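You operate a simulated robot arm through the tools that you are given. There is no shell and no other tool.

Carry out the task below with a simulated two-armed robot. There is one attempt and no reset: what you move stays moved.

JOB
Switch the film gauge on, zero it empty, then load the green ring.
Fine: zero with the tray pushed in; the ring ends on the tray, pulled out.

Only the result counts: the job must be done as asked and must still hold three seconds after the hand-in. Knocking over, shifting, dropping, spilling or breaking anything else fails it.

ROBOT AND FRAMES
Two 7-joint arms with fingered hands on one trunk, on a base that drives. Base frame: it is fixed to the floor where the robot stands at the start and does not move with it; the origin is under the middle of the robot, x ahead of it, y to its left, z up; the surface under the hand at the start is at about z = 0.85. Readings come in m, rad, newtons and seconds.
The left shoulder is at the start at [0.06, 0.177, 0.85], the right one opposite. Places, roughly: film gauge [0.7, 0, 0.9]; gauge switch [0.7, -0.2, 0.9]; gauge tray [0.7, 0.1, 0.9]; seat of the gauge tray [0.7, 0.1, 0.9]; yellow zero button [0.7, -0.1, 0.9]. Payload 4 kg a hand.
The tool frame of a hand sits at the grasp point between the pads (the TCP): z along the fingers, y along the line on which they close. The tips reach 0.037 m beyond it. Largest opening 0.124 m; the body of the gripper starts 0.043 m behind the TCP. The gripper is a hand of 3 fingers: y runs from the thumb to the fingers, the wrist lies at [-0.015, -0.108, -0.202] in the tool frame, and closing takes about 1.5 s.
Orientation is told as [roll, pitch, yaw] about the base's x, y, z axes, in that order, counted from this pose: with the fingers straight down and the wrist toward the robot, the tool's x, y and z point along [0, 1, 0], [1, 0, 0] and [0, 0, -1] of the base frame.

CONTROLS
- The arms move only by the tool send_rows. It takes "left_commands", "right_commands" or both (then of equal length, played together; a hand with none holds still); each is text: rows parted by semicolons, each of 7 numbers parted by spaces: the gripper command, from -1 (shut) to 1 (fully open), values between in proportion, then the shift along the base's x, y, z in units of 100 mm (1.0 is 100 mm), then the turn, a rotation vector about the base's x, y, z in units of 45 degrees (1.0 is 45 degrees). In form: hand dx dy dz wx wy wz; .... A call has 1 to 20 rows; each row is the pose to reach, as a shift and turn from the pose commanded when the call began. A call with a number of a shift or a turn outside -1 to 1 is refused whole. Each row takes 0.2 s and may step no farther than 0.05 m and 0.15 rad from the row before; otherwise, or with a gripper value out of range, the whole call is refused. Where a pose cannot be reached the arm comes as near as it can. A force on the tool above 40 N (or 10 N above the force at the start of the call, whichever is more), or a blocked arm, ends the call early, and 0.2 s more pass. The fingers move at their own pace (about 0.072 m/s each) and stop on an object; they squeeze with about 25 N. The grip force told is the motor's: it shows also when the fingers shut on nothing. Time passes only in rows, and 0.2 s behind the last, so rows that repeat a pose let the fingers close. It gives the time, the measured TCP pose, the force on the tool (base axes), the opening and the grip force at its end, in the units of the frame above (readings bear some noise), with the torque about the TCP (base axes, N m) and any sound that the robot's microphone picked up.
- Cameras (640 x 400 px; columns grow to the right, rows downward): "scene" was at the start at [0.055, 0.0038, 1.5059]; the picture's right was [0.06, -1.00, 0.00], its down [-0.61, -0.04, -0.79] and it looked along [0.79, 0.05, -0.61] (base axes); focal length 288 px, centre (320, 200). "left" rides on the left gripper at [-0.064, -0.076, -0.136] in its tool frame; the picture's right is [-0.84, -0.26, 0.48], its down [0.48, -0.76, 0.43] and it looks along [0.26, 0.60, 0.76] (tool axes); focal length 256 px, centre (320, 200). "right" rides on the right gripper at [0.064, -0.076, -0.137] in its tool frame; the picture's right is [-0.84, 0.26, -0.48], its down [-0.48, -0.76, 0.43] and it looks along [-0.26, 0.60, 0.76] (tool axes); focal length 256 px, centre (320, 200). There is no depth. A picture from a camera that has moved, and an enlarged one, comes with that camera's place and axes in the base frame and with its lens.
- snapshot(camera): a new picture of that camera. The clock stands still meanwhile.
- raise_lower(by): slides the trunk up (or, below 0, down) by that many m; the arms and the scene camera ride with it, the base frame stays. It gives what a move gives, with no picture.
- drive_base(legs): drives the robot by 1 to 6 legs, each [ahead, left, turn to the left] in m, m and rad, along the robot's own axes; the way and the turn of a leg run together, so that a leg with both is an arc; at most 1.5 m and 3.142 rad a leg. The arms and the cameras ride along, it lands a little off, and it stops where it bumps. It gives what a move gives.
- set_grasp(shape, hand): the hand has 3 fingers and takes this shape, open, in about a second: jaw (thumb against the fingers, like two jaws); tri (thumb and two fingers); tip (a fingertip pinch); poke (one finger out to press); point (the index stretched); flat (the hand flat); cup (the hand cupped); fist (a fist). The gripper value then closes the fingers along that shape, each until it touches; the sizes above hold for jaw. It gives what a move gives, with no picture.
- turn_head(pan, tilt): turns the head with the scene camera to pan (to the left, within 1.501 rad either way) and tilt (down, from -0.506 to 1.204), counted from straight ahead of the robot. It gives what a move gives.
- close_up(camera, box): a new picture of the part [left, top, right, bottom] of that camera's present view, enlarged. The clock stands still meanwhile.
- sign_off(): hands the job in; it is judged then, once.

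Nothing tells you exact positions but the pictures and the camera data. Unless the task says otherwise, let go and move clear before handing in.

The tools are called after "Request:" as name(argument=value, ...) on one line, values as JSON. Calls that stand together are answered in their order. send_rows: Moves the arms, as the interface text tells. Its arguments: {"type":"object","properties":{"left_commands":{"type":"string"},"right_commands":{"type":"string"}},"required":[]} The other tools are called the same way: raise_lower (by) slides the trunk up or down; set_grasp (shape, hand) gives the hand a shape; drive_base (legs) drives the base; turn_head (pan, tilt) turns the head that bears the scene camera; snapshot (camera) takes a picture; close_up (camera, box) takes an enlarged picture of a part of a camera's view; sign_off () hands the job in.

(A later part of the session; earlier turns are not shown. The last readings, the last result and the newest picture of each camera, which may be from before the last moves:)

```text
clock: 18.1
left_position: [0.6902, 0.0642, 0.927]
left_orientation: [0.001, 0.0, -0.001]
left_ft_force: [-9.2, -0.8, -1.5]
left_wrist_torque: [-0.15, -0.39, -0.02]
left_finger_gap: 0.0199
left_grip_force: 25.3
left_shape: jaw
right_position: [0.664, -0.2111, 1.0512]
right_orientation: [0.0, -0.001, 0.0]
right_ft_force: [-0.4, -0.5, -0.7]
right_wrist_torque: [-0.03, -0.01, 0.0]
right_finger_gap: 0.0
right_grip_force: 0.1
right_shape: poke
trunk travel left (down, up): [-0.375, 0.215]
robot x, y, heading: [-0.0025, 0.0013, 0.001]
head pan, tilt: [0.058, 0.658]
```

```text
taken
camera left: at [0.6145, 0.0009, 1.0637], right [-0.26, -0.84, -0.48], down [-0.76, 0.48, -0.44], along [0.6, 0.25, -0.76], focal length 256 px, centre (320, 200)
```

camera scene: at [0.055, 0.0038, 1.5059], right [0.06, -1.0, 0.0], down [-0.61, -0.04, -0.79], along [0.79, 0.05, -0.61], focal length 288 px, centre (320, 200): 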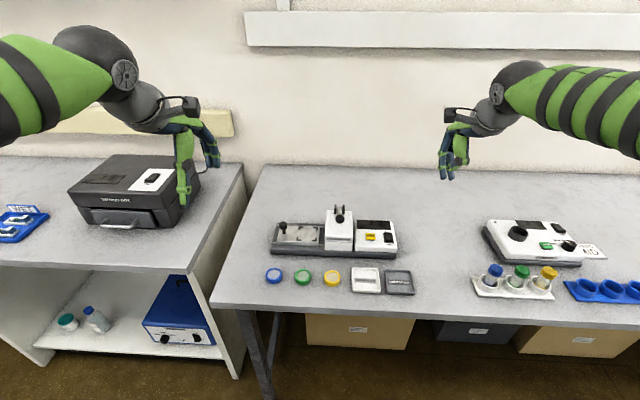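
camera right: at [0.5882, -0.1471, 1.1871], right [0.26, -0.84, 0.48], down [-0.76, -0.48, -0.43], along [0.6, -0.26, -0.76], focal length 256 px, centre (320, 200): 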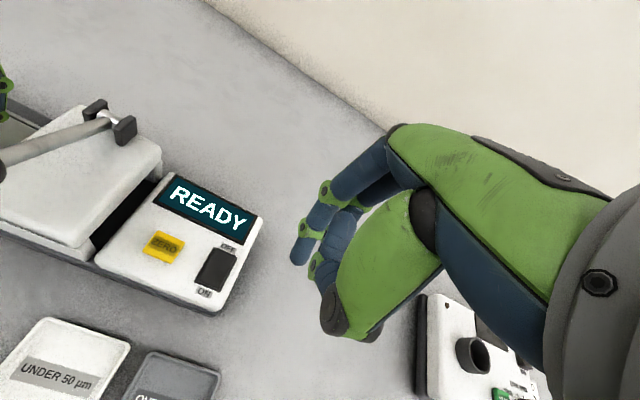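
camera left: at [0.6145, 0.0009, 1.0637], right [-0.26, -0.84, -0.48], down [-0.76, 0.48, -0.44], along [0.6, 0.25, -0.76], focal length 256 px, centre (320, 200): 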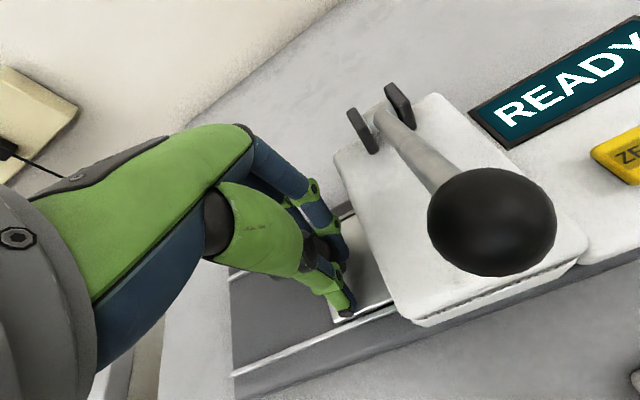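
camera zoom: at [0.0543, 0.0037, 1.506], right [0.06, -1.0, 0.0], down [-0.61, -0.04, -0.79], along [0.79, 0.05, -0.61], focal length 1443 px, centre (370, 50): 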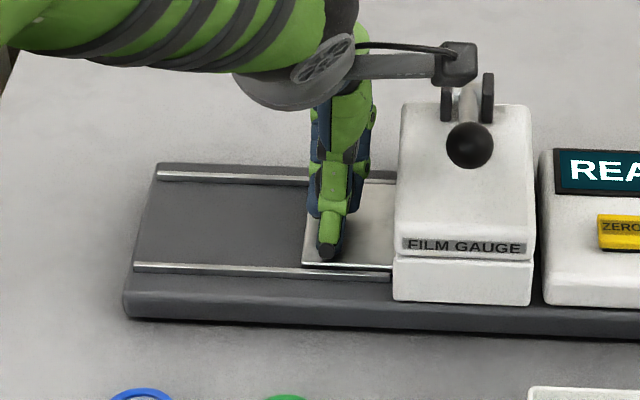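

The tray has moved about 91 mm and the seat is nearly centred under the head, with no stop felt yet. I'll nudge further in fine steps.

Request:
send_rows(left_commands="-1 0 -0.03 0 0 0 0; -1 0 -0.06 0 0 0 0; -1 0 -0.09 0 0 0 0; -1 0 -0.09 0 0 0 0")

Request:
close_up(camera="scene", box=[260, 190, 360, 270])

Request:
snapshot(camera="left")

```text
clock: 19.1
left_position: [0.6893, 0.0588, 0.9273]
left_orientation: [0.001, 0.0, 0.003]
left_ft_force: [-3.1, 7.8, -4.1]
left_wrist_torque: [0.1, -0.42, -0.02]
left_finger_gap: 0.0198
left_grip_force: 25.1
left_shape: jaw
right_position: [0.666, -0.2089, 1.0508]
right_orientation: [0.001, -0.002, 0.001]
right_ft_force: [-0.4, 0.2, 0.4]
right_wrist_torque: [0.03, 0.01, 0.0]
right_finger_gap: 0.0001
right_grip_force: 0.1
right_shape: poke
trunk travel left (down, up): [-0.375, 0.215]
robot x, y, heading: [0.0055, 0.0002, -0.004]
head pan, tilt: [0.058, 0.658]
```

```text
5.00 times, centred on (310, 230) of scene
camera zoom: at [0.0551, 0.0047, 1.5059], right [0.06, -1.0, 0.0], down [-0.61, -0.04, -0.79], along [0.79, 0.05, -0.61], focal length 1443 px, centre (370, 50)
```

zoom: 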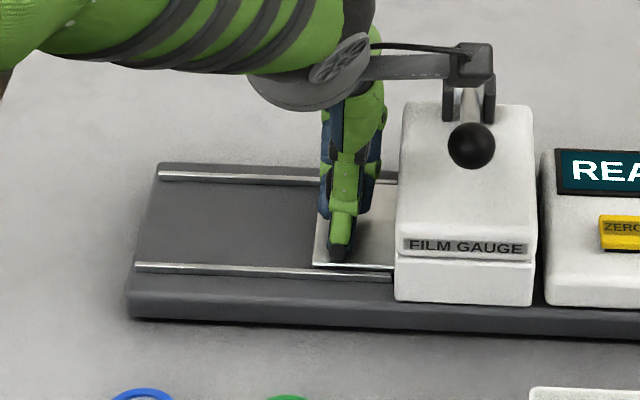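

```text
taken
camera left: at [0.6144, -0.0053, 1.0638], right [-0.26, -0.84, -0.48], down [-0.76, 0.48, -0.43], along [0.6, 0.26, -0.76], focal length 256 px, centre (320, 200)
```

left: 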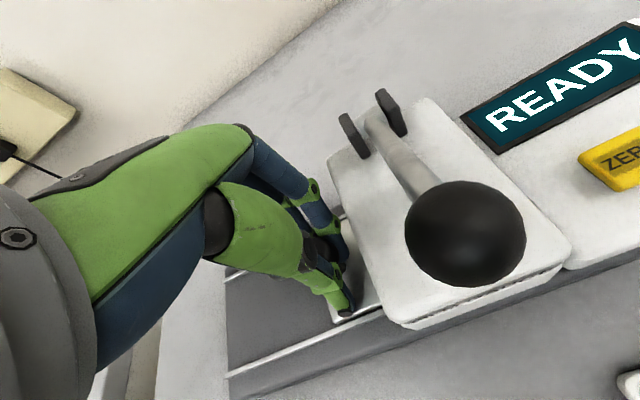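

A reaction of about 8 N in +y suggests the stop has been reached. One more 2 mm nudge will confirm it.

Request:
send_rows(left_commands="-1 0 -0.02 0 0 0 0; -1 0 -0.02 0 0 0 0; -1 0 -0.02 0 0 0 0")

Request:
close_up(camera="scene", box=[260, 190, 360, 270])

```text
clock: 19.9
left_position: [0.6893, 0.0576, 0.9257]
left_orientation: [0.0, 0.002, 0.004]
left_ft_force: [-1.7, 21.6, -2.5]
left_wrist_torque: [0.57, -0.51, -0.08]
left_finger_gap: 0.0196
left_grip_force: 24.8
left_shape: jaw
right_position: [0.666, -0.2084, 1.0494]
right_orientation: [-0.003, -0.002, 0.001]
right_ft_force: [0.5, -0.3, 0.9]
right_wrist_torque: [0.03, 0.0, 0.02]
right_finger_gap: 0.0001
right_grip_force: 0.0
right_shape: poke
trunk travel left (down, up): [-0.375, 0.215]
robot x, y, heading: [0.0003, -0.0001, 0.001]
head pan, tilt: [0.058, 0.658]
```

```text
5.00 times, centred on (310, 230) of scene
camera zoom: at [0.055, 0.006, 1.5059], right [0.06, -1.0, 0.0], down [-0.61, -0.04, -0.79], along [0.79, 0.05, -0.61], focal length 1443 px, centre (370, 50)
```

zoom: 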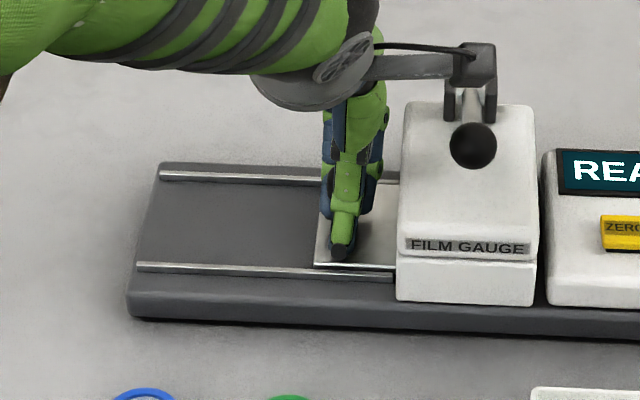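

That gives 21.6 N against the stop, so the tray is fully in and the gauge has not moved. I'll relax the push, open the fingers partly and lift the left hand straight up.

Request:
send_rows(left_commands="-1 0 0.02 0 0 0 0; 0 0 0.02 0 0 0 0; 0 0 0.02 0 0 0 0; 0 0 0.02 0 0 0 0; 0 0 0.02 0 0 0 0; 0 0 0.02 0 0 0 0; 0 0 0.02 0.2 0 0 0; 0 0 0.02 0.5 0 0 0; 0 0 0.02 0.8 0 0 0; 0 0 0.02 1 0 0 0; 0 0 0.02 1 0 0 0")

Request:
close_up(camera="scene", box=[250, 150, 430, 290])

Request:
snapshot(camera="left")

```text
clock: 22.3
left_position: [0.6889, 0.0563, 1.0275]
left_orientation: [-0.001, 0.0, 0.0]
left_ft_force: [-0.4, 0.5, -0.5]
left_wrist_torque: [-0.02, 0.0, -0.01]
left_finger_gap: 0.0619
left_grip_force: 0.0
left_shape: jaw
right_position: [0.6662, -0.2102, 1.0498]
right_orientation: [0.0, 0.0, 0.0]
right_ft_force: [0.4, -0.2, -1.0]
right_wrist_torque: [0.01, 0.0, 0.0]
right_finger_gap: 0.0
right_grip_force: 0.0
right_shape: poke
trunk travel left (down, up): [-0.375, 0.215]
robot x, y, heading: [-0.0039, -0.0031, -0.002]
head pan, tilt: [0.058, 0.658]
```

```text
2.86 times, centred on (340, 220) of scene
camera zoom: at [0.0551, 0.0038, 1.5059], right [0.06, -1.0, 0.0], down [-0.61, -0.04, -0.79], along [0.79, 0.05, -0.61], focal length 824 px, centre (263, 143)
```

zoom: 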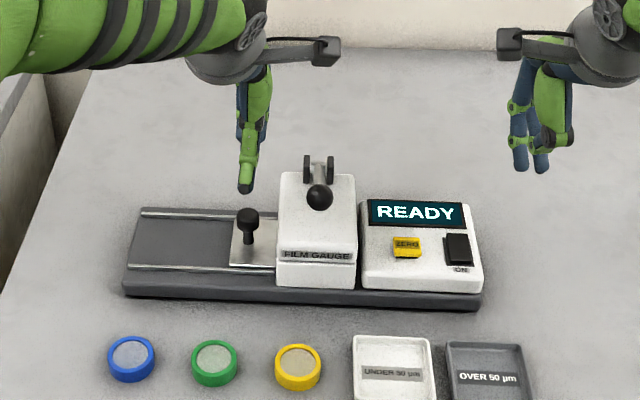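

```text
taken
camera left: at [0.6137, -0.0069, 1.1626], right [-0.26, -0.84, -0.48], down [-0.76, 0.48, -0.43], along [0.6, 0.25, -0.76], focal length 256 px, centre (320, 200)
```

left: 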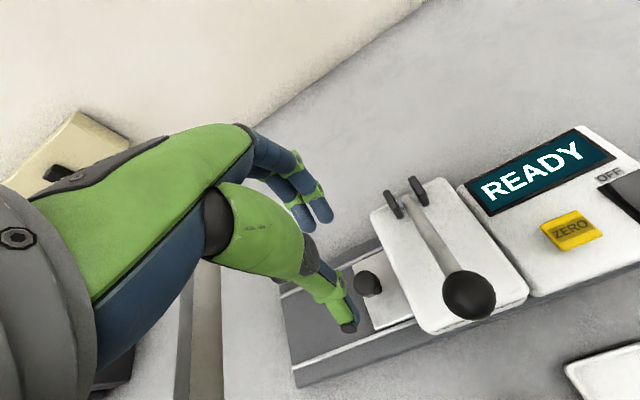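

The tray is fully in and stays there, empty, and the display still reads READY. I'll move the left hand away to the left and bring the right hand back over the zero button.

Request:
send_rows(left_commands="0 0 0.3 0.1 0 0 0; 0 -0.1 0.6 0.1 0 0 0; 0 -0.2 0.9 0.1 0 0 0; 0 -0.2 1 0.1 0 0 0; 0 -0.2 1 0.1 0 0 0; 0 -0.2 1 0.1 0 0 0", right_commands="1 0 0.1 0 0 0 0; 1 0 0.3 0 0 0 0; 1 0 0.5 -0.1 0 0 0; 1 0 0.75 -0.3 0 0 0; 1 0 1 -0.5 0 0 0; 1 0 1 -0.65 0 0 0")

Request:
close_up(camera="scene", box=[320, 180, 420, 260])

Request:
close_up(camera="right", box=[180, 150, 400, 370])

Request:
snapshot(camera="left")

```text
clock: 23.7
left_position: [0.6707, 0.1577, 1.0367]
left_orientation: [0.001, -0.001, -0.001]
left_ft_force: [-0.2, 0.6, -0.7]
left_wrist_torque: [0.01, 0.02, -0.04]
left_finger_gap: 0.0618
left_grip_force: 0.1
left_shape: jaw
right_position: [0.6657, -0.1074, 0.9878]
right_orientation: [-0.001, -0.001, 0.0]
right_ft_force: [0.1, 0.4, 0.7]
right_wrist_torque: [-0.03, 0.02, 0.0]
right_finger_gap: 0.0
right_grip_force: 0.1
right_shape: poke
trunk travel left (down, up): [-0.375, 0.215]
robot x, y, heading: [-0.0013, -0.0012, 0.001]
head pan, tilt: [0.058, 0.658]
```

```text
5.00 times, centred on (370, 220) of scene
camera zoom: at [0.0551, 0.004, 1.5059], right [0.06, -1.0, 0.0], down [-0.61, -0.04, -0.79], along [0.79, 0.05, -0.61], focal length 1443 px, centre (70, 100)
```

zoom: 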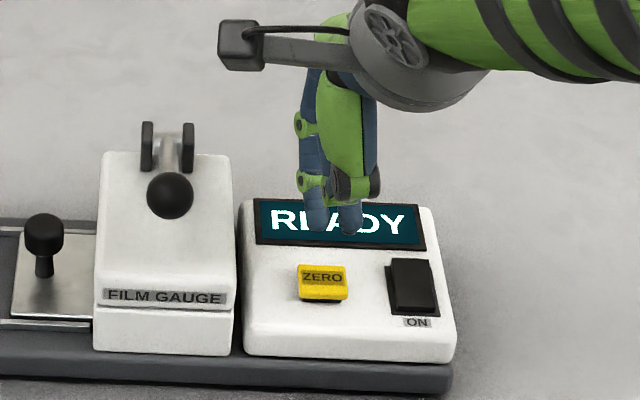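

```text
1.82 times, centred on (290, 260) of right
camera zoom: at [0.5873, -0.0449, 1.124], right [0.26, -0.84, 0.48], down [-0.76, -0.48, -0.43], along [0.6, -0.25, -0.76], focal length 465 px, centre (374, 91)
```

zoom: 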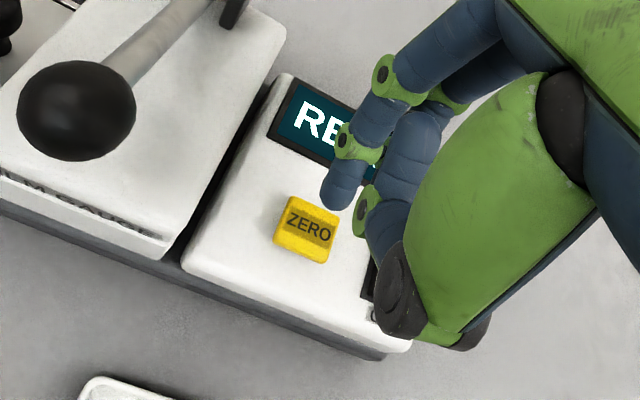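

```text
taken
camera left: at [0.5955, 0.0946, 1.174], right [-0.26, -0.84, -0.48], down [-0.76, 0.48, -0.43], along [0.6, 0.26, -0.76], focal length 256 px, centre (320, 200)
```

left: 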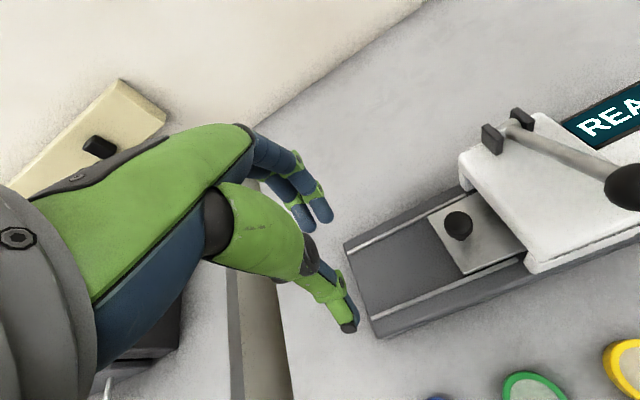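

The two tips straddle the zero button, mean y about -0.107. I'll press down gently in small steps.

Request:
send_rows(right_commands="1 0 0 -0.2 0 0 0; 1 0 0 -0.3 0 0 0; 1 0 0 -0.36 0 0 0; 1 0 0 -0.4 0 0 0; 1 0 0 -0.43 0 0 0; 1 0 0 -0.43 0 0 0")

Request:
close_up(camera="scene", box=[320, 180, 420, 260])

Request:
close_up(camera="right", box=[180, 150, 400, 370])

```text
clock: 25.1
left_position: [0.6709, 0.1579, 1.037]
left_orientation: [0.0, 0.001, 0.0]
left_ft_force: [-0.2, 0.3, -0.2]
left_wrist_torque: [0.0, 0.01, -0.01]
left_finger_gap: 0.0617
left_grip_force: 0.1
left_shape: jaw
right_position: [0.6662, -0.1086, 0.9455]
right_orientation: [0.002, -0.003, -0.001]
right_ft_force: [3.6, -0.2, 13.4]
right_wrist_torque: [0.08, -0.19, -0.01]
right_finger_gap: 0.0
right_grip_force: 0.1
right_shape: poke
trunk travel left (down, up): [-0.375, 0.215]
robot x, y, heading: [-0.0014, 0.0015, -0.002]
head pan, tilt: [0.058, 0.658]
heard: click
```

```text
5.00 times, centred on (370, 220) of scene
camera zoom: at [0.0544, 0.0039, 1.5061], right [0.06, -1.0, 0.0], down [-0.61, -0.04, -0.79], along [0.79, 0.05, -0.61], focal length 1443 px, centre (70, 100)
```

zoom: 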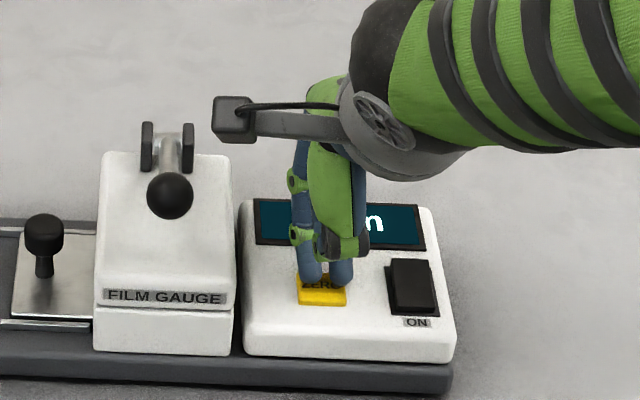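

```text
1.82 times, centred on (290, 260) of right
camera zoom: at [0.5876, -0.045, 1.0818], right [0.26, -0.84, 0.48], down [-0.76, -0.48, -0.44], along [0.6, -0.25, -0.76], focal length 465 px, centre (374, 91)
```

zoom: 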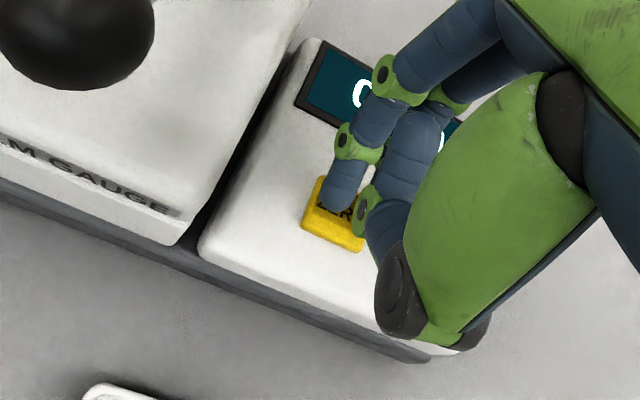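

A click sounded and the display changed. I'll lift the finger straight up and read it.

Request:
send_rows(right_commands="1 0 0 0.2 0 0 0; 1 0 0 0.5 0 0 0; 1 0 -0.3 0.8 0 0 0; 1 0 -0.7 1 0 0 0; 1 0 -1 1 0 0 0; 1 0 -1 1 0 0 0")

Request:
close_up(camera="scene", box=[260, 180, 420, 280])

Request:
snapshot(camera="right")

```text
clock: 26.5
left_position: [0.6711, 0.1564, 1.0382]
left_orientation: [-0.001, -0.001, 0.001]
left_ft_force: [0.4, -1.3, -0.2]
left_wrist_torque: [-0.01, 0.01, 0.0]
left_finger_gap: 0.062
left_grip_force: 0.1
left_shape: jaw
right_position: [0.6663, -0.2084, 1.0461]
right_orientation: [-0.001, 0.0, -0.001]
right_ft_force: [0.1, 0.6, 0.8]
right_wrist_torque: [0.04, 0.01, -0.01]
right_finger_gap: 0.0001
right_grip_force: 0.1
right_shape: poke
trunk travel left (down, up): [-0.375, 0.215]
robot x, y, heading: [0.0019, -0.0025, -0.0]
head pan, tilt: [0.058, 0.658]
```

```text
4.00 times, centred on (340, 230) of scene
camera zoom: at [0.055, 0.0039, 1.5059], right [0.06, -1.0, 0.0], down [-0.61, -0.04, -0.79], along [0.79, 0.05, -0.61], focal length 1154 px, centre (240, 80)
```

zoom: 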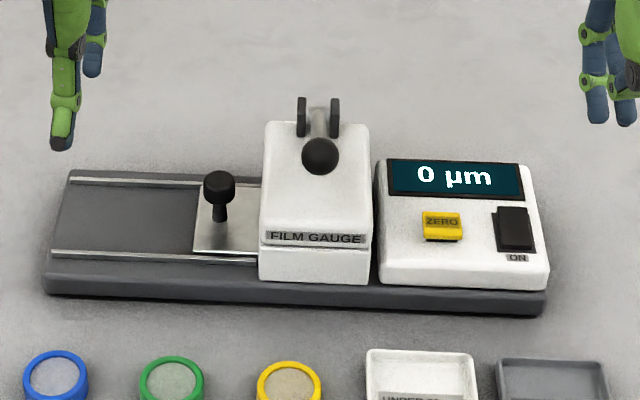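

```text
taken
camera right: at [0.5888, -0.1454, 1.1835], right [0.26, -0.84, 0.48], down [-0.76, -0.48, -0.43], along [0.6, -0.25, -0.76], focal length 256 px, centre (320, 200)
```

right: 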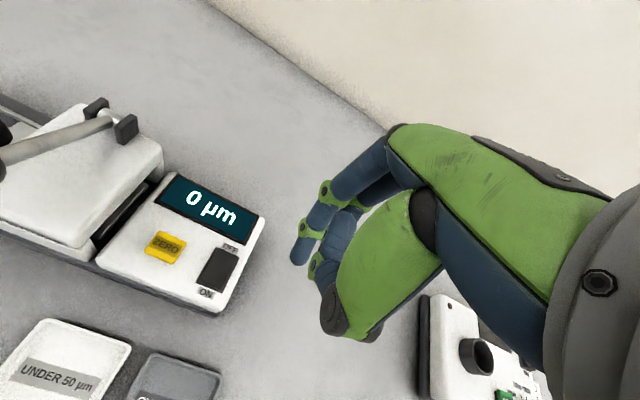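

The display reads 0 µm, so the gauge is zeroed with the empty tray in. I'll bring the left hand back over the knob at about (0.690, 0.058) and down around it.

Request:
send_rows(left_commands="0 0.05 -0.25 0 0 0 0; 0 0.1 -0.5 0 0 0 0; 0 0.15 -0.75 0 0 0 0; 0 0.2 -0.98 0 0 0 0; 0 0.2 -0.98 -0.1 0 0 0; 0 0.2 -0.98 -0.4 0 0 0; 0 0.2 -0.98 -0.5 0 0 0; 0 0.2 -0.98 -0.5 0 0 0")

Request:
snapshot(camera="left")

Request:
close_up(camera="scene", box=[260, 180, 380, 270])

```text
clock: 28.3
left_position: [0.6885, 0.058, 0.9862]
left_orientation: [-0.002, 0.0, -0.001]
left_ft_force: [0.8, 1.1, 0.1]
left_wrist_torque: [0.02, 0.0, -0.01]
left_finger_gap: 0.0619
left_grip_force: 0.1
left_shape: jaw
right_position: [0.6671, -0.2096, 1.0468]
right_orientation: [-0.001, 0.0, 0.001]
right_ft_force: [-0.5, -0.8, 0.0]
right_wrist_torque: [0.01, 0.01, -0.02]
right_finger_gap: 0.0001
right_grip_force: 0.0
right_shape: poke
trunk travel left (down, up): [-0.375, 0.215]
robot x, y, heading: [0.0007, 0.0035, -0.001]
head pan, tilt: [0.058, 0.658]
```

```text
taken
camera left: at [0.613, -0.0055, 1.1228], right [-0.26, -0.84, -0.48], down [-0.76, 0.48, -0.43], along [0.6, 0.25, -0.76], focal length 256 px, centre (320, 200)
```

left: 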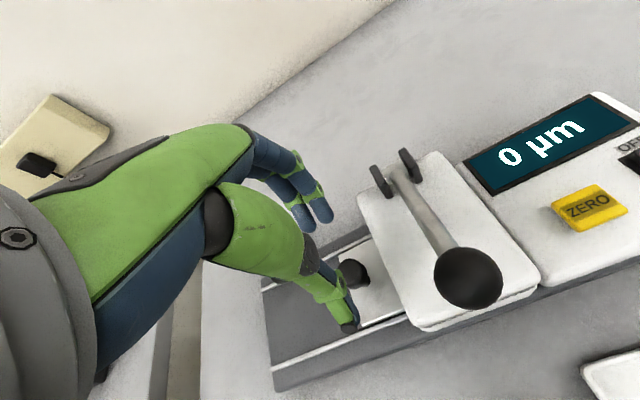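

```text
4.44 times, centred on (320, 225) of scene
camera zoom: at [0.055, 0.0039, 1.5059], right [0.06, -1.0, 0.0], down [-0.61, -0.04, -0.79], along [0.79, 0.05, -0.61], focal length 1282 px, centre (320, 89)
```

zoom: 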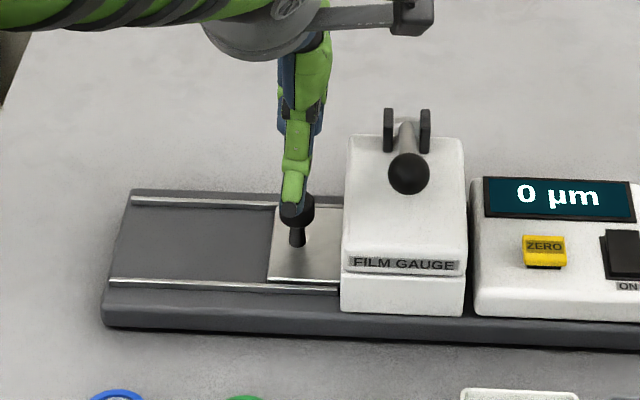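

The knob is centred between the fingers. I'll lower 60 mm and close on it.

Request:
send_rows(left_commands="0 0.02 0.01 -0.2 0 0 0; 0 0.02 0.01 -0.4 0 0 0; 0 0.02 0.01 -0.55 0 0 0; 0 0.02 0.01 -0.6 0 0 0; -1 0.02 0.01 -0.6 0 0 0; -1 0.02 0.01 -0.6 0 0 0; -1 0.02 0.01 -0.6 0 0 0; -1 0.02 0.01 -0.6 0 0 0; -1 0.02 0.01 -0.6 0 0 0")

Request:
close_up(camera="scene", box=[260, 180, 380, 270])

```text
clock: 30.3
left_position: [0.6896, 0.0593, 0.9265]
left_orientation: [0.0, 0.001, -0.001]
left_ft_force: [-10.8, -0.9, -1.7]
left_wrist_torque: [-0.03, -0.43, -0.06]
left_finger_gap: 0.0204
left_grip_force: 25.1
left_shape: jaw
right_position: [0.6656, -0.2094, 1.0472]
right_orientation: [0.0, 0.0, -0.001]
right_ft_force: [-0.1, -0.1, 0.9]
right_wrist_torque: [0.03, 0.01, -0.02]
right_finger_gap: 0.0
right_grip_force: 0.0
right_shape: poke
trunk travel left (down, up): [-0.375, 0.215]
robot x, y, heading: [-0.0026, -0.0032, -0.003]
head pan, tilt: [0.058, 0.658]
```

```text
4.44 times, centred on (320, 225) of scene
camera zoom: at [0.0541, 0.0038, 1.5059], right [0.06, -1.0, 0.0], down [-0.61, -0.04, -0.79], along [0.79, 0.05, -0.61], focal length 1282 px, centre (320, 89)
```

zoom: 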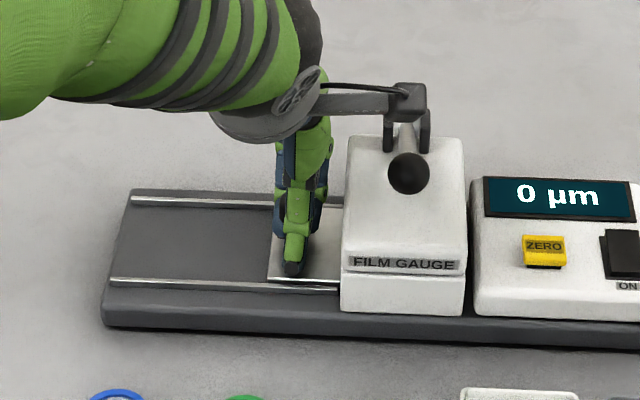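

The knob is gripped. I'll pull the tray out along +y in steps, easing x slightly.

Request:
send_rows(left_commands="-1 -0.03 0 0 0 0 0; -1 -0.03 0.12 0 0 0 0; -1 -0.03 0.24 0 0 0 0; -1 -0.03 0.36 0 0 0 0; -1 -0.03 0.48 0 0 0 0; -1 -0.03 0.6 0 0 0 0; -1 -0.03 0.7 0 0 0 0; -1 -0.03 0.8 0 0 0 0; -1 -0.03 0.88 0 0 0 0; -1 -0.03 0.92 0 0 0 0; -1 -0.03 0.92 0 0 0 0")

Request:
close_up(camera="scene", box=[260, 180, 380, 270])

Request:
snapshot(camera="left")

```text
clock: 32.7
left_position: [0.6878, 0.1502, 0.9248]
left_orientation: [0.0, 0.002, -0.001]
left_ft_force: [-4.3, 1.1, 5.5]
left_wrist_torque: [0.0, -0.51, -0.03]
left_finger_gap: 0.0189
left_grip_force: 25.1
left_shape: jaw
right_position: [0.6655, -0.2088, 1.0477]
right_orientation: [-0.001, -0.001, 0.002]
right_ft_force: [0.6, 0.0, -0.1]
right_wrist_torque: [-0.01, 0.01, 0.0]
right_finger_gap: 0.0
right_grip_force: 0.1
right_shape: poke
trunk travel left (down, up): [-0.375, 0.215]
robot x, y, heading: [0.0039, 0.0, -0.001]
head pan, tilt: [0.058, 0.658]
```

```text
4.44 times, centred on (320, 225) of scene
camera zoom: at [0.0542, 0.0039, 1.506], right [0.06, -1.0, 0.0], down [-0.61, -0.04, -0.79], along [0.79, 0.05, -0.61], focal length 1282 px, centre (320, 89)
```

zoom: 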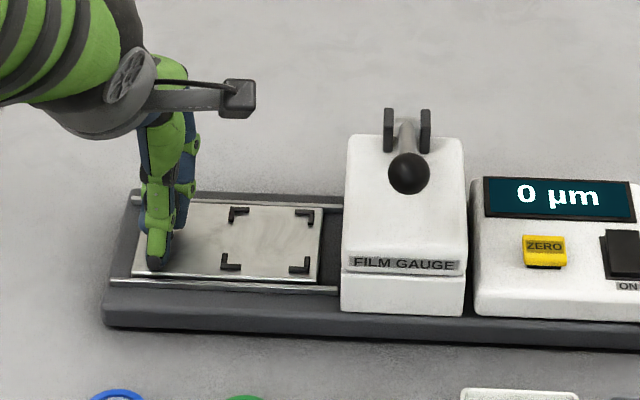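

```text
taken
camera left: at [0.613, 0.0871, 1.0631], right [-0.26, -0.84, -0.48], down [-0.76, 0.48, -0.44], along [0.6, 0.26, -0.76], focal length 256 px, centre (320, 200)
```

left: 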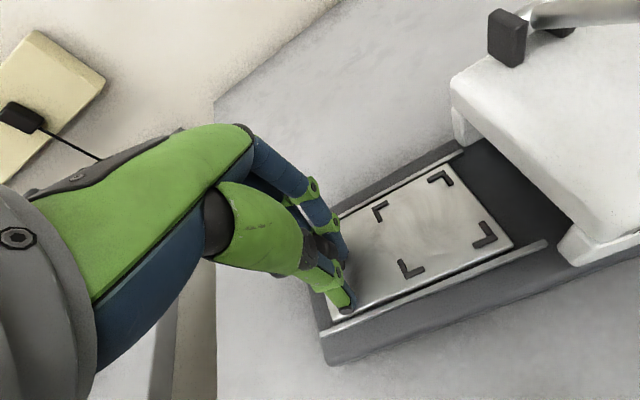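

The tray is nearly fully out and the reading still shows 0 µm. I'll pull the last few millimetres to feel the outer stop.

Request:
send_rows(left_commands="-1 0 0.03 0 0 0 0; -1 0 0.06 0 0 0 0; -1 0 0.06 0 0 0 0")

Request:
close_up(camera="scene", box=[260, 180, 380, 270])

```text
clock: 33.5
left_position: [0.6882, 0.1545, 0.9274]
left_orientation: [0.0, 0.001, -0.003]
left_ft_force: [-3.3, -9.9, -1.2]
left_wrist_torque: [-0.29, -0.5, -0.01]
left_finger_gap: 0.0187
left_grip_force: 25.2
left_shape: jaw
right_position: [0.6659, -0.2094, 1.0455]
right_orientation: [-0.001, 0.002, 0.001]
right_ft_force: [0.2, 0.0, -0.3]
right_wrist_torque: [0.01, 0.01, -0.01]
right_finger_gap: 0.0002
right_grip_force: 0.0
right_shape: poke
trunk travel left (down, up): [-0.375, 0.215]
robot x, y, heading: [0.0022, 0.0016, -0.002]
head pan, tilt: [0.058, 0.658]
```

```text
4.44 times, centred on (320, 225) of scene
camera zoom: at [0.0548, 0.0027, 1.5059], right [0.06, -1.0, 0.0], down [-0.61, -0.03, -0.79], along [0.79, 0.05, -0.61], focal length 1282 px, centre (320, 89)
```

zoom: 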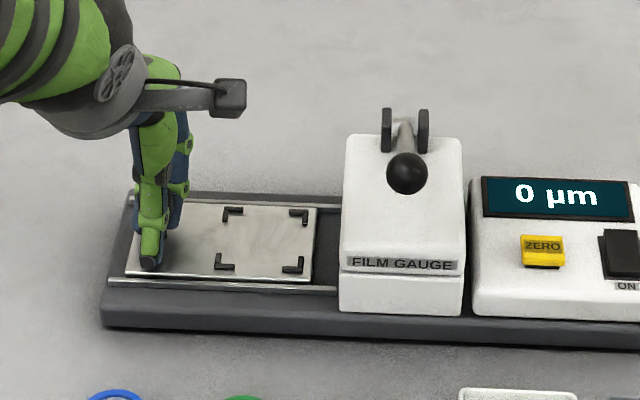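

A pull of about 10 N shows the outer stop, so the tray is fully out. I'll open, lift off and look at the green ring from closer.

Request:
send_rows(left_commands="0 0 -0.01 0 0 0 0; 0 0 -0.01 0 0 0 0; 0 0 -0.01 0 0 0 0; 0 0 -0.01 0 0 0 0; 0 0 -0.01 0 0 0 0; 0 0 -0.01 0.2 0 0 0; 0 0 -0.01 0.5 0 0 0; 0 0 -0.01 0.8 0 0 0; 0 0 -0.01 1 0 0 0; 0 0 -0.01 1 0 0 0")

Request:
send_rows(left_commands="0.3 -0.3 -0.1 0.2 0 0 0; 0.3 -0.6 -0.3 0.3 0 0 0; 0.3 -0.9 -0.5 0.3 0 0 0; 0.3 -1 -0.75 0.3 0 0 0; 0.3 -1 -0.75 0.3 0 0 0")

Request:
snapshot(camera="left")

Request:
close_up(camera="scene", box=[240, 180, 440, 310])

```text
clock: 35.7
left_position: [0.6895, 0.1565, 1.0261]
left_orientation: [-0.001, 0.001, 0.0]
left_ft_force: [0.0, 0.0, 0.2]
left_wrist_torque: [0.01, 0.01, 0.01]
left_finger_gap: 0.0619
left_grip_force: 0.1
left_shape: jaw
right_position: [0.6656, -0.2094, 1.0463]
right_orientation: [0.0, 0.0, 0.0]
right_ft_force: [0.0, 0.1, 0.6]
right_wrist_torque: [0.01, -0.01, 0.01]
right_finger_gap: 0.0001
right_grip_force: 0.1
right_shape: poke
trunk travel left (down, up): [-0.375, 0.215]
robot x, y, heading: [0.0037, 0.0031, 0.005]
head pan, tilt: [0.058, 0.658]
```

```text
clock: 36.9
left_position: [0.5879, 0.081, 1.0552]
left_orientation: [0.0, -0.001, -0.001]
left_ft_force: [0.6, -0.9, 0.9]
left_wrist_torque: [-0.01, 0.03, 0.01]
left_finger_gap: 0.0803
left_grip_force: 0.2
left_shape: jaw
right_position: [0.6659, -0.2096, 1.0458]
right_orientation: [0.0, 0.0, 0.0]
right_ft_force: [0.6, 0.3, -1.3]
right_wrist_torque: [-0.02, -0.01, -0.02]
right_finger_gap: 0.0
right_grip_force: 0.1
right_shape: poke
trunk travel left (down, up): [-0.375, 0.215]
robot x, y, heading: [0.0009, 0.0003, -0.002]
head pan, tilt: [0.058, 0.658]
```

```text
taken
camera left: at [0.5133, 0.018, 1.1937], right [-0.26, -0.84, -0.48], down [-0.76, 0.48, -0.43], along [0.6, 0.26, -0.76], focal length 256 px, centre (320, 200)
```

left: 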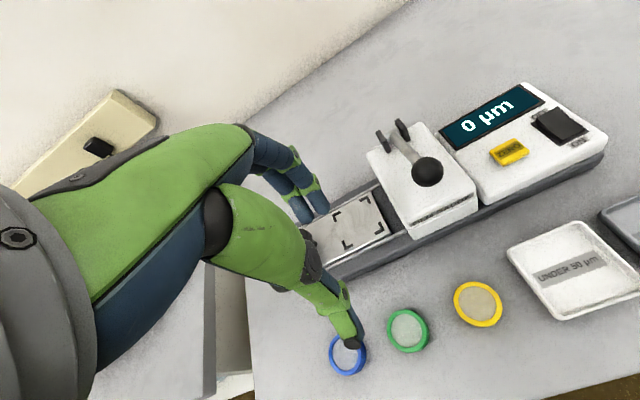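

```text
3.08 times, centred on (340, 245) of scene
camera zoom: at [0.0551, 0.0039, 1.5059], right [0.06, -1.0, 0.0], down [-0.61, -0.04, -0.79], along [0.79, 0.05, -0.61], focal length 888 px, centre (258, 62)
```

zoom: 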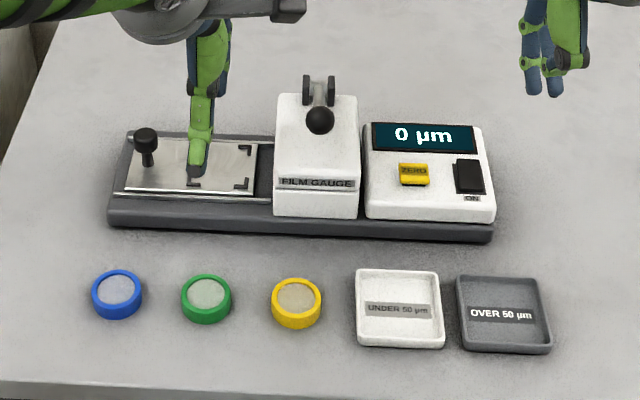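

The green ring comes out near (0.546, 0.079), about 44 mm across, with neighbours 80 mm to each side. I'll move above it and check from close up.

Request:
send_rows(left_commands="0.3 -0.2 -0.01 -0.1 0 0 0; 0.3 -0.42 -0.02 -0.3 0 0 0; 0.3 -0.42 -0.02 -0.6 0 0 0; 0.3 -0.42 -0.02 -0.6 0 0 0")

Request:
snapshot(camera="left")

Request:
close_up(camera="scene", box=[260, 220, 360, 300])

```text
clock: 37.9
left_position: [0.5458, 0.0781, 0.9977]
left_orientation: [0.0, 0.002, 0.001]
left_ft_force: [-0.6, 0.3, 0.2]
left_wrist_torque: [0.01, 0.02, -0.02]
left_finger_gap: 0.0804
left_grip_force: 0.0
left_shape: jaw
right_position: [0.6654, -0.2081, 1.0458]
right_orientation: [0.0, 0.0, -0.001]
right_ft_force: [0.0, -0.2, -0.2]
right_wrist_torque: [0.0, 0.01, -0.02]
right_finger_gap: 0.0
right_grip_force: 0.1
right_shape: poke
trunk travel left (down, up): [-0.375, 0.215]
robot x, y, heading: [0.0, 0.0019, -0.003]
head pan, tilt: [0.058, 0.658]
```

```text
taken
camera left: at [0.4702, 0.0153, 1.1344], right [-0.26, -0.84, -0.48], down [-0.76, 0.48, -0.43], along [0.6, 0.26, -0.76], focal length 256 px, centre (320, 200)
```

left: 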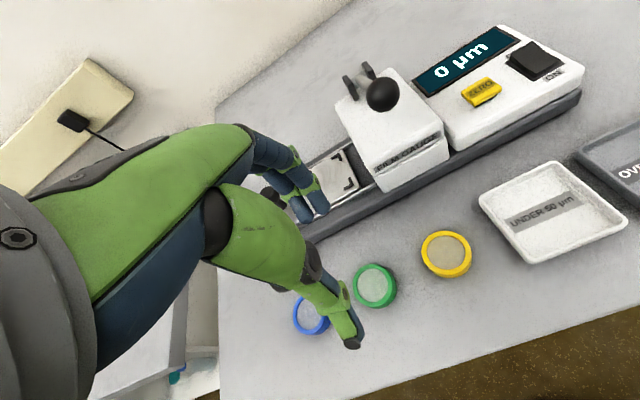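

```text
5.00 times, centred on (310, 260) of scene
camera zoom: at [0.0551, 0.0038, 1.5059], right [0.06, -1.0, 0.0], down [-0.61, -0.04, -0.79], along [0.79, 0.05, -0.61], focal length 1443 px, centre (370, -100)
```

zoom: 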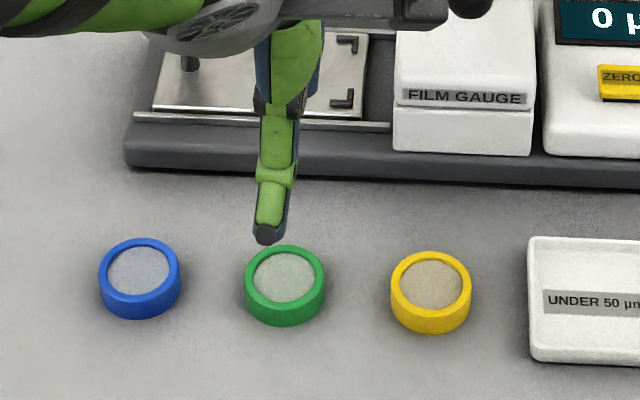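

The ring is near (0.550, 0.080) with its top at about z 0.862. I'll correct by a few millimetres, lower to TCP z of about 0.92 and check the tips against the table.

Request:
send_rows(left_commands="0.3 0.04 0.01 -0.2 0 0 0; 0.3 0.04 0.01 -0.5 0 0 0; 0.3 0.04 0.01 -0.75 0 0 0; 0.3 0.04 0.01 -0.75 0 0 0")

Request:
close_up(camera="left", box=[200, 100, 440, 380])

Request:
close_up(camera="scene", box=[260, 220, 360, 300])

Request:
snapshot(camera="right")

```text
clock: 38.9
left_position: [0.5488, 0.0791, 0.9224]
left_orientation: [0.001, 0.0, 0.0]
left_ft_force: [0.6, 0.0, 0.5]
left_wrist_torque: [-0.01, -0.02, -0.02]
left_finger_gap: 0.0803
left_grip_force: 0.1
left_shape: jaw
right_position: [0.6662, -0.2073, 1.0468]
right_orientation: [0.0, 0.002, 0.0]
right_ft_force: [-0.1, 0.0, 0.1]
right_wrist_torque: [-0.04, 0.0, -0.02]
right_finger_gap: 0.0
right_grip_force: 0.0
right_shape: poke
trunk travel left (down, up): [-0.375, 0.215]
robot x, y, heading: [-0.0, 0.001, 0.004]
head pan, tilt: [0.058, 0.658]
```

```text
1.43 times, centred on (320, 240) of left
camera zoom: at [0.4748, 0.016, 1.0592], right [-0.26, -0.84, -0.48], down [-0.76, 0.48, -0.43], along [0.6, 0.26, -0.76], focal length 366 px, centre (320, 143)
```

zoom: 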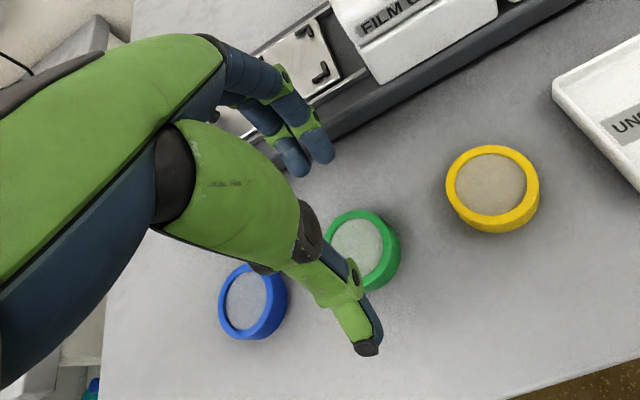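

```text
5.00 times, centred on (310, 260) of scene
camera zoom: at [0.055, 0.0039, 1.5059], right [0.06, -1.0, 0.0], down [-0.61, -0.04, -0.79], along [0.79, 0.05, -0.61], focal length 1443 px, centre (370, -100)
```

zoom: 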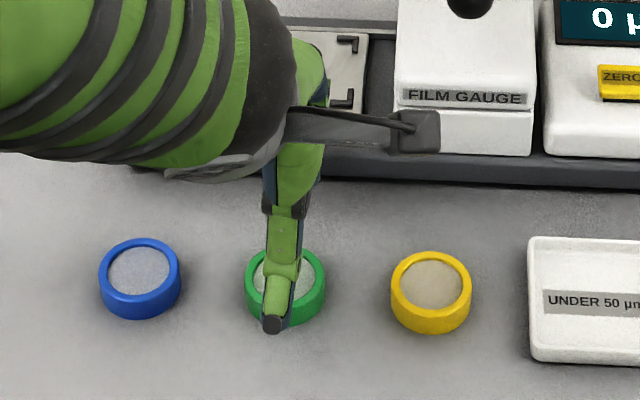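

```text
taken
camera right: at [0.5888, -0.1451, 1.1835], right [0.26, -0.84, 0.48], down [-0.76, -0.48, -0.43], along [0.6, -0.25, -0.76], focal length 256 px, centre (320, 200)
```

right: 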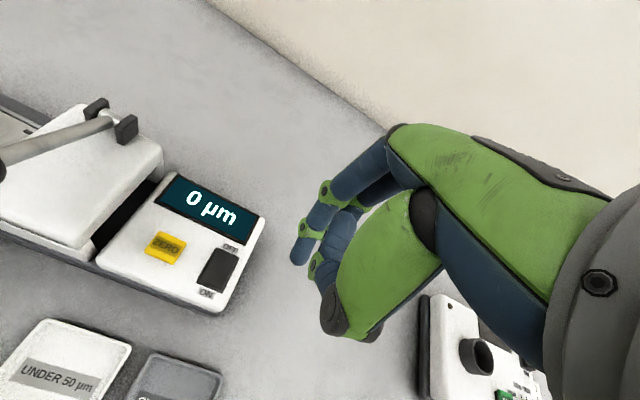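

The thumb tip measures about 34 mm below the TCP at this opening, and the ring lies between thumb and fingers. I'll go down 30 mm with a 2 mm correction in y, watching for table contact.

Request:
send_rows(left_commands="0.3 0 -0.02 -0.1 0 0 0; 0.3 0 -0.02 -0.2 0 0 0; 0.3 0 -0.02 -0.26 0 0 0; 0.3 0 -0.02 -0.3 0 0 0; 0.3 0 -0.02 -0.3 0 0 0")

Request:
close_up(camera="left", box=[200, 100, 440, 380])

Request:
close_up(camera="scene", box=[260, 220, 360, 300])

```text
clock: 40.1
left_position: [0.5514, 0.0795, 0.8931]
left_orientation: [-0.001, 0.001, -0.001]
left_ft_force: [-0.3, 0.5, -0.1]
left_wrist_torque: [0.02, 0.01, -0.03]
left_finger_gap: 0.0803
left_grip_force: 0.1
left_shape: jaw
right_position: [0.6669, -0.2081, 1.046]
right_orientation: [0.0, -0.002, 0.0]
right_ft_force: [-0.4, 0.3, 0.2]
right_wrist_torque: [0.0, -0.01, 0.03]
right_finger_gap: 0.0001
right_grip_force: 0.0
right_shape: poke
trunk travel left (down, up): [-0.375, 0.215]
robot x, y, heading: [0.001, -0.004, -0.001]
head pan, tilt: [0.058, 0.658]
```

```text
1.43 times, centred on (320, 240) of left
camera zoom: at [0.4756, 0.0156, 1.0296], right [-0.26, -0.84, -0.48], down [-0.76, 0.48, -0.43], along [0.6, 0.26, -0.76], focal length 366 px, centre (320, 143)
```

zoom: 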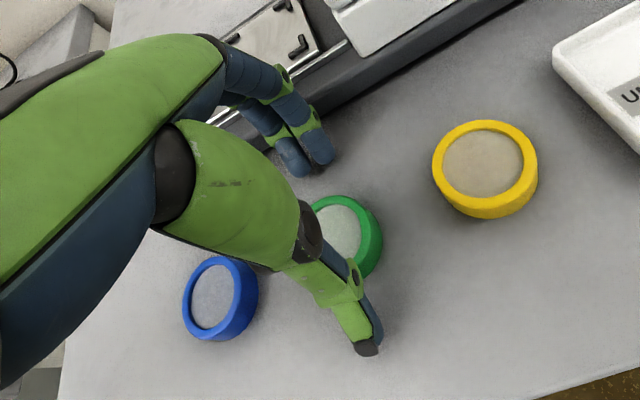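

```text
5.00 times, centred on (310, 260) of scene
camera zoom: at [0.055, 0.0038, 1.5059], right [0.06, -1.0, 0.0], down [-0.61, -0.04, -0.79], along [0.79, 0.05, -0.61], focal length 1443 px, centre (370, -100)
```

zoom: 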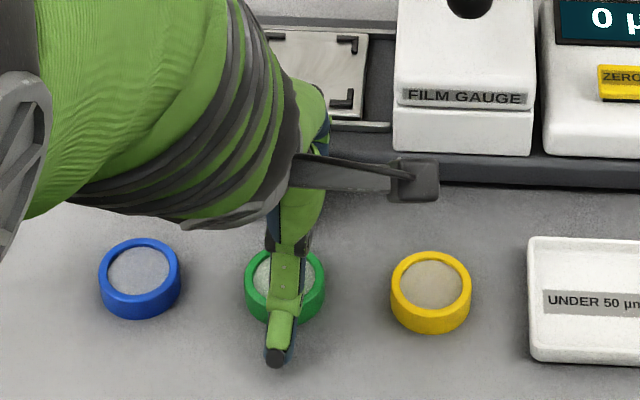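

The tips are still a few millimetres above mid-height of the ring. I'll lower 4 mm more and close slowly on the rim.

Request:
send_rows(left_commands="0.3 0 0 -0.04 0 0 0; 0.1 0 0 -0.04 0 0 0; 0 0 0 -0.04 0 0 0; -0.1 0 0 -0.04 0 0 0; -0.2 0 0 -0.04 0 0 0; -0.2 0 0 -0.04 0 0 0")

Request:
close_up(camera="left", box=[200, 100, 440, 380])

Request:
close_up(camera="scene", box=[260, 220, 360, 300])

```text
clock: 41.5
left_position: [0.5514, 0.0772, 0.8877]
left_orientation: [0.0, 0.0, 0.001]
left_ft_force: [-3.4, -1.0, 5.5]
left_wrist_torque: [-0.02, 0.23, 0.01]
left_finger_gap: 0.0446
left_grip_force: 12.3
left_shape: jaw
right_position: [0.665, -0.208, 1.0471]
right_orientation: [-0.002, -0.002, 0.001]
right_ft_force: [-0.2, -0.4, 0.8]
right_wrist_torque: [-0.02, 0.02, 0.05]
right_finger_gap: 0.0003
right_grip_force: 0.1
right_shape: poke
trunk travel left (down, up): [-0.375, 0.215]
robot x, y, heading: [-0.0008, -0.0002, -0.0]
head pan, tilt: [0.058, 0.658]
```

```text
1.43 times, centred on (320, 240) of left
camera zoom: at [0.4749, 0.0149, 1.0248], right [-0.26, -0.84, -0.48], down [-0.76, 0.48, -0.43], along [0.6, 0.26, -0.76], focal length 366 px, centre (320, 143)
```

zoom: 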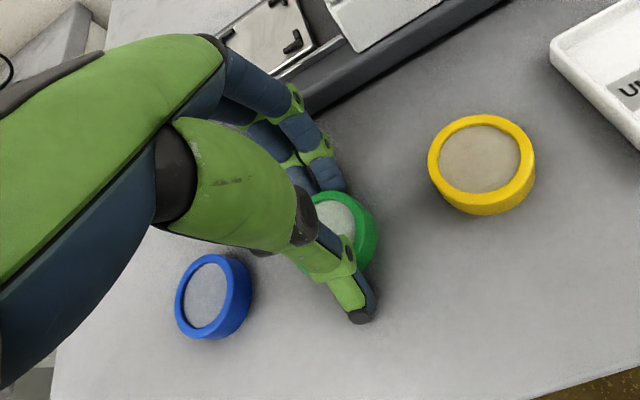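

```text
5.00 times, centred on (310, 260) of scene
camera zoom: at [0.0546, 0.0037, 1.506], right [0.06, -1.0, 0.0], down [-0.61, -0.04, -0.79], along [0.79, 0.05, -0.61], focal length 1443 px, centre (370, -100)
```

zoom: 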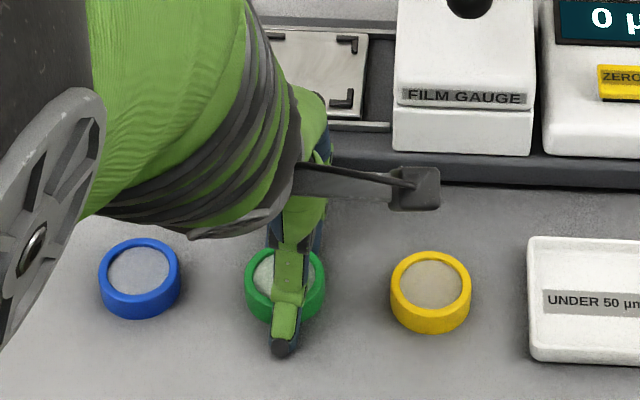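

The fingers touch the ring at a gap of 0.0446 m with 12 N of grip and only a light table touch. I'll firm up the grip and lift a little to test the hold.

Request:
send_rows(left_commands="-0.6 0 0 0 0 0 0; -0.6 0 0 0 0 0 0; -0.6 0 0 0.03 0 0 0; -0.6 0 0 0.1 0 0 0; -0.6 0 0 0.2 0 0 0; -0.6 0 0 0.3 0 0 0; -0.6 0 0 0.3 0 0 0")

Request:
close_up(camera="left", box=[200, 100, 440, 380])

Request:
close_up(camera="scene", box=[260, 220, 360, 300])

```text
clock: 43.1
left_position: [0.5502, 0.0782, 0.9167]
left_orientation: [-0.001, 0.001, 0.0]
left_ft_force: [-0.3, 0.7, 0.2]
left_wrist_torque: [-0.02, 0.0, 0.01]
left_finger_gap: 0.0419
left_grip_force: 25.0
left_shape: jaw
right_position: [0.6659, -0.2086, 1.0474]
right_orientation: [0.0, 0.001, 0.001]
right_ft_force: [0.4, 0.2, -0.3]
right_wrist_torque: [-0.03, -0.01, -0.01]
right_finger_gap: 0.0002
right_grip_force: 0.1
right_shape: poke
trunk travel left (down, up): [-0.375, 0.215]
robot x, y, heading: [0.0028, -0.0018, 0.004]
head pan, tilt: [0.058, 0.658]
```

```text
1.43 times, centred on (320, 240) of left
camera zoom: at [0.4749, 0.0148, 1.0544], right [-0.26, -0.84, -0.48], down [-0.76, 0.48, -0.43], along [0.6, 0.25, -0.76], focal length 366 px, centre (320, 143)
```

zoom: 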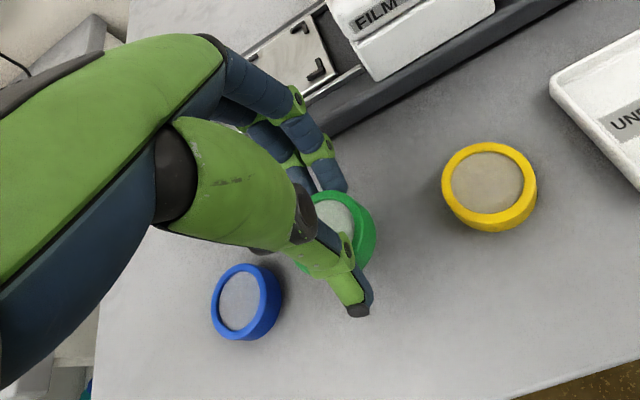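

```text
5.00 times, centred on (310, 260) of scene
camera zoom: at [0.055, 0.0038, 1.5059], right [0.06, -1.0, 0.0], down [-0.61, -0.04, -0.79], along [0.79, 0.05, -0.61], focal length 1443 px, centre (370, -100)
```

zoom: 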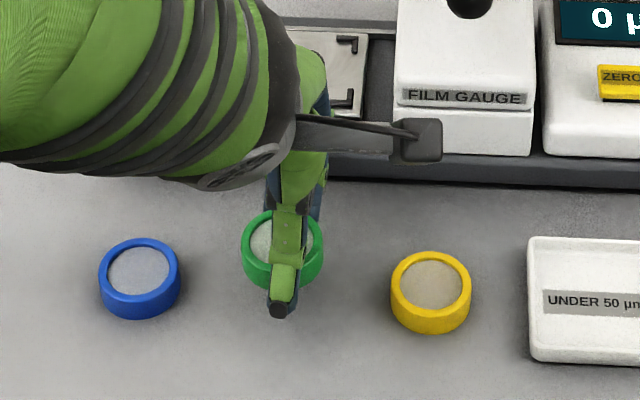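

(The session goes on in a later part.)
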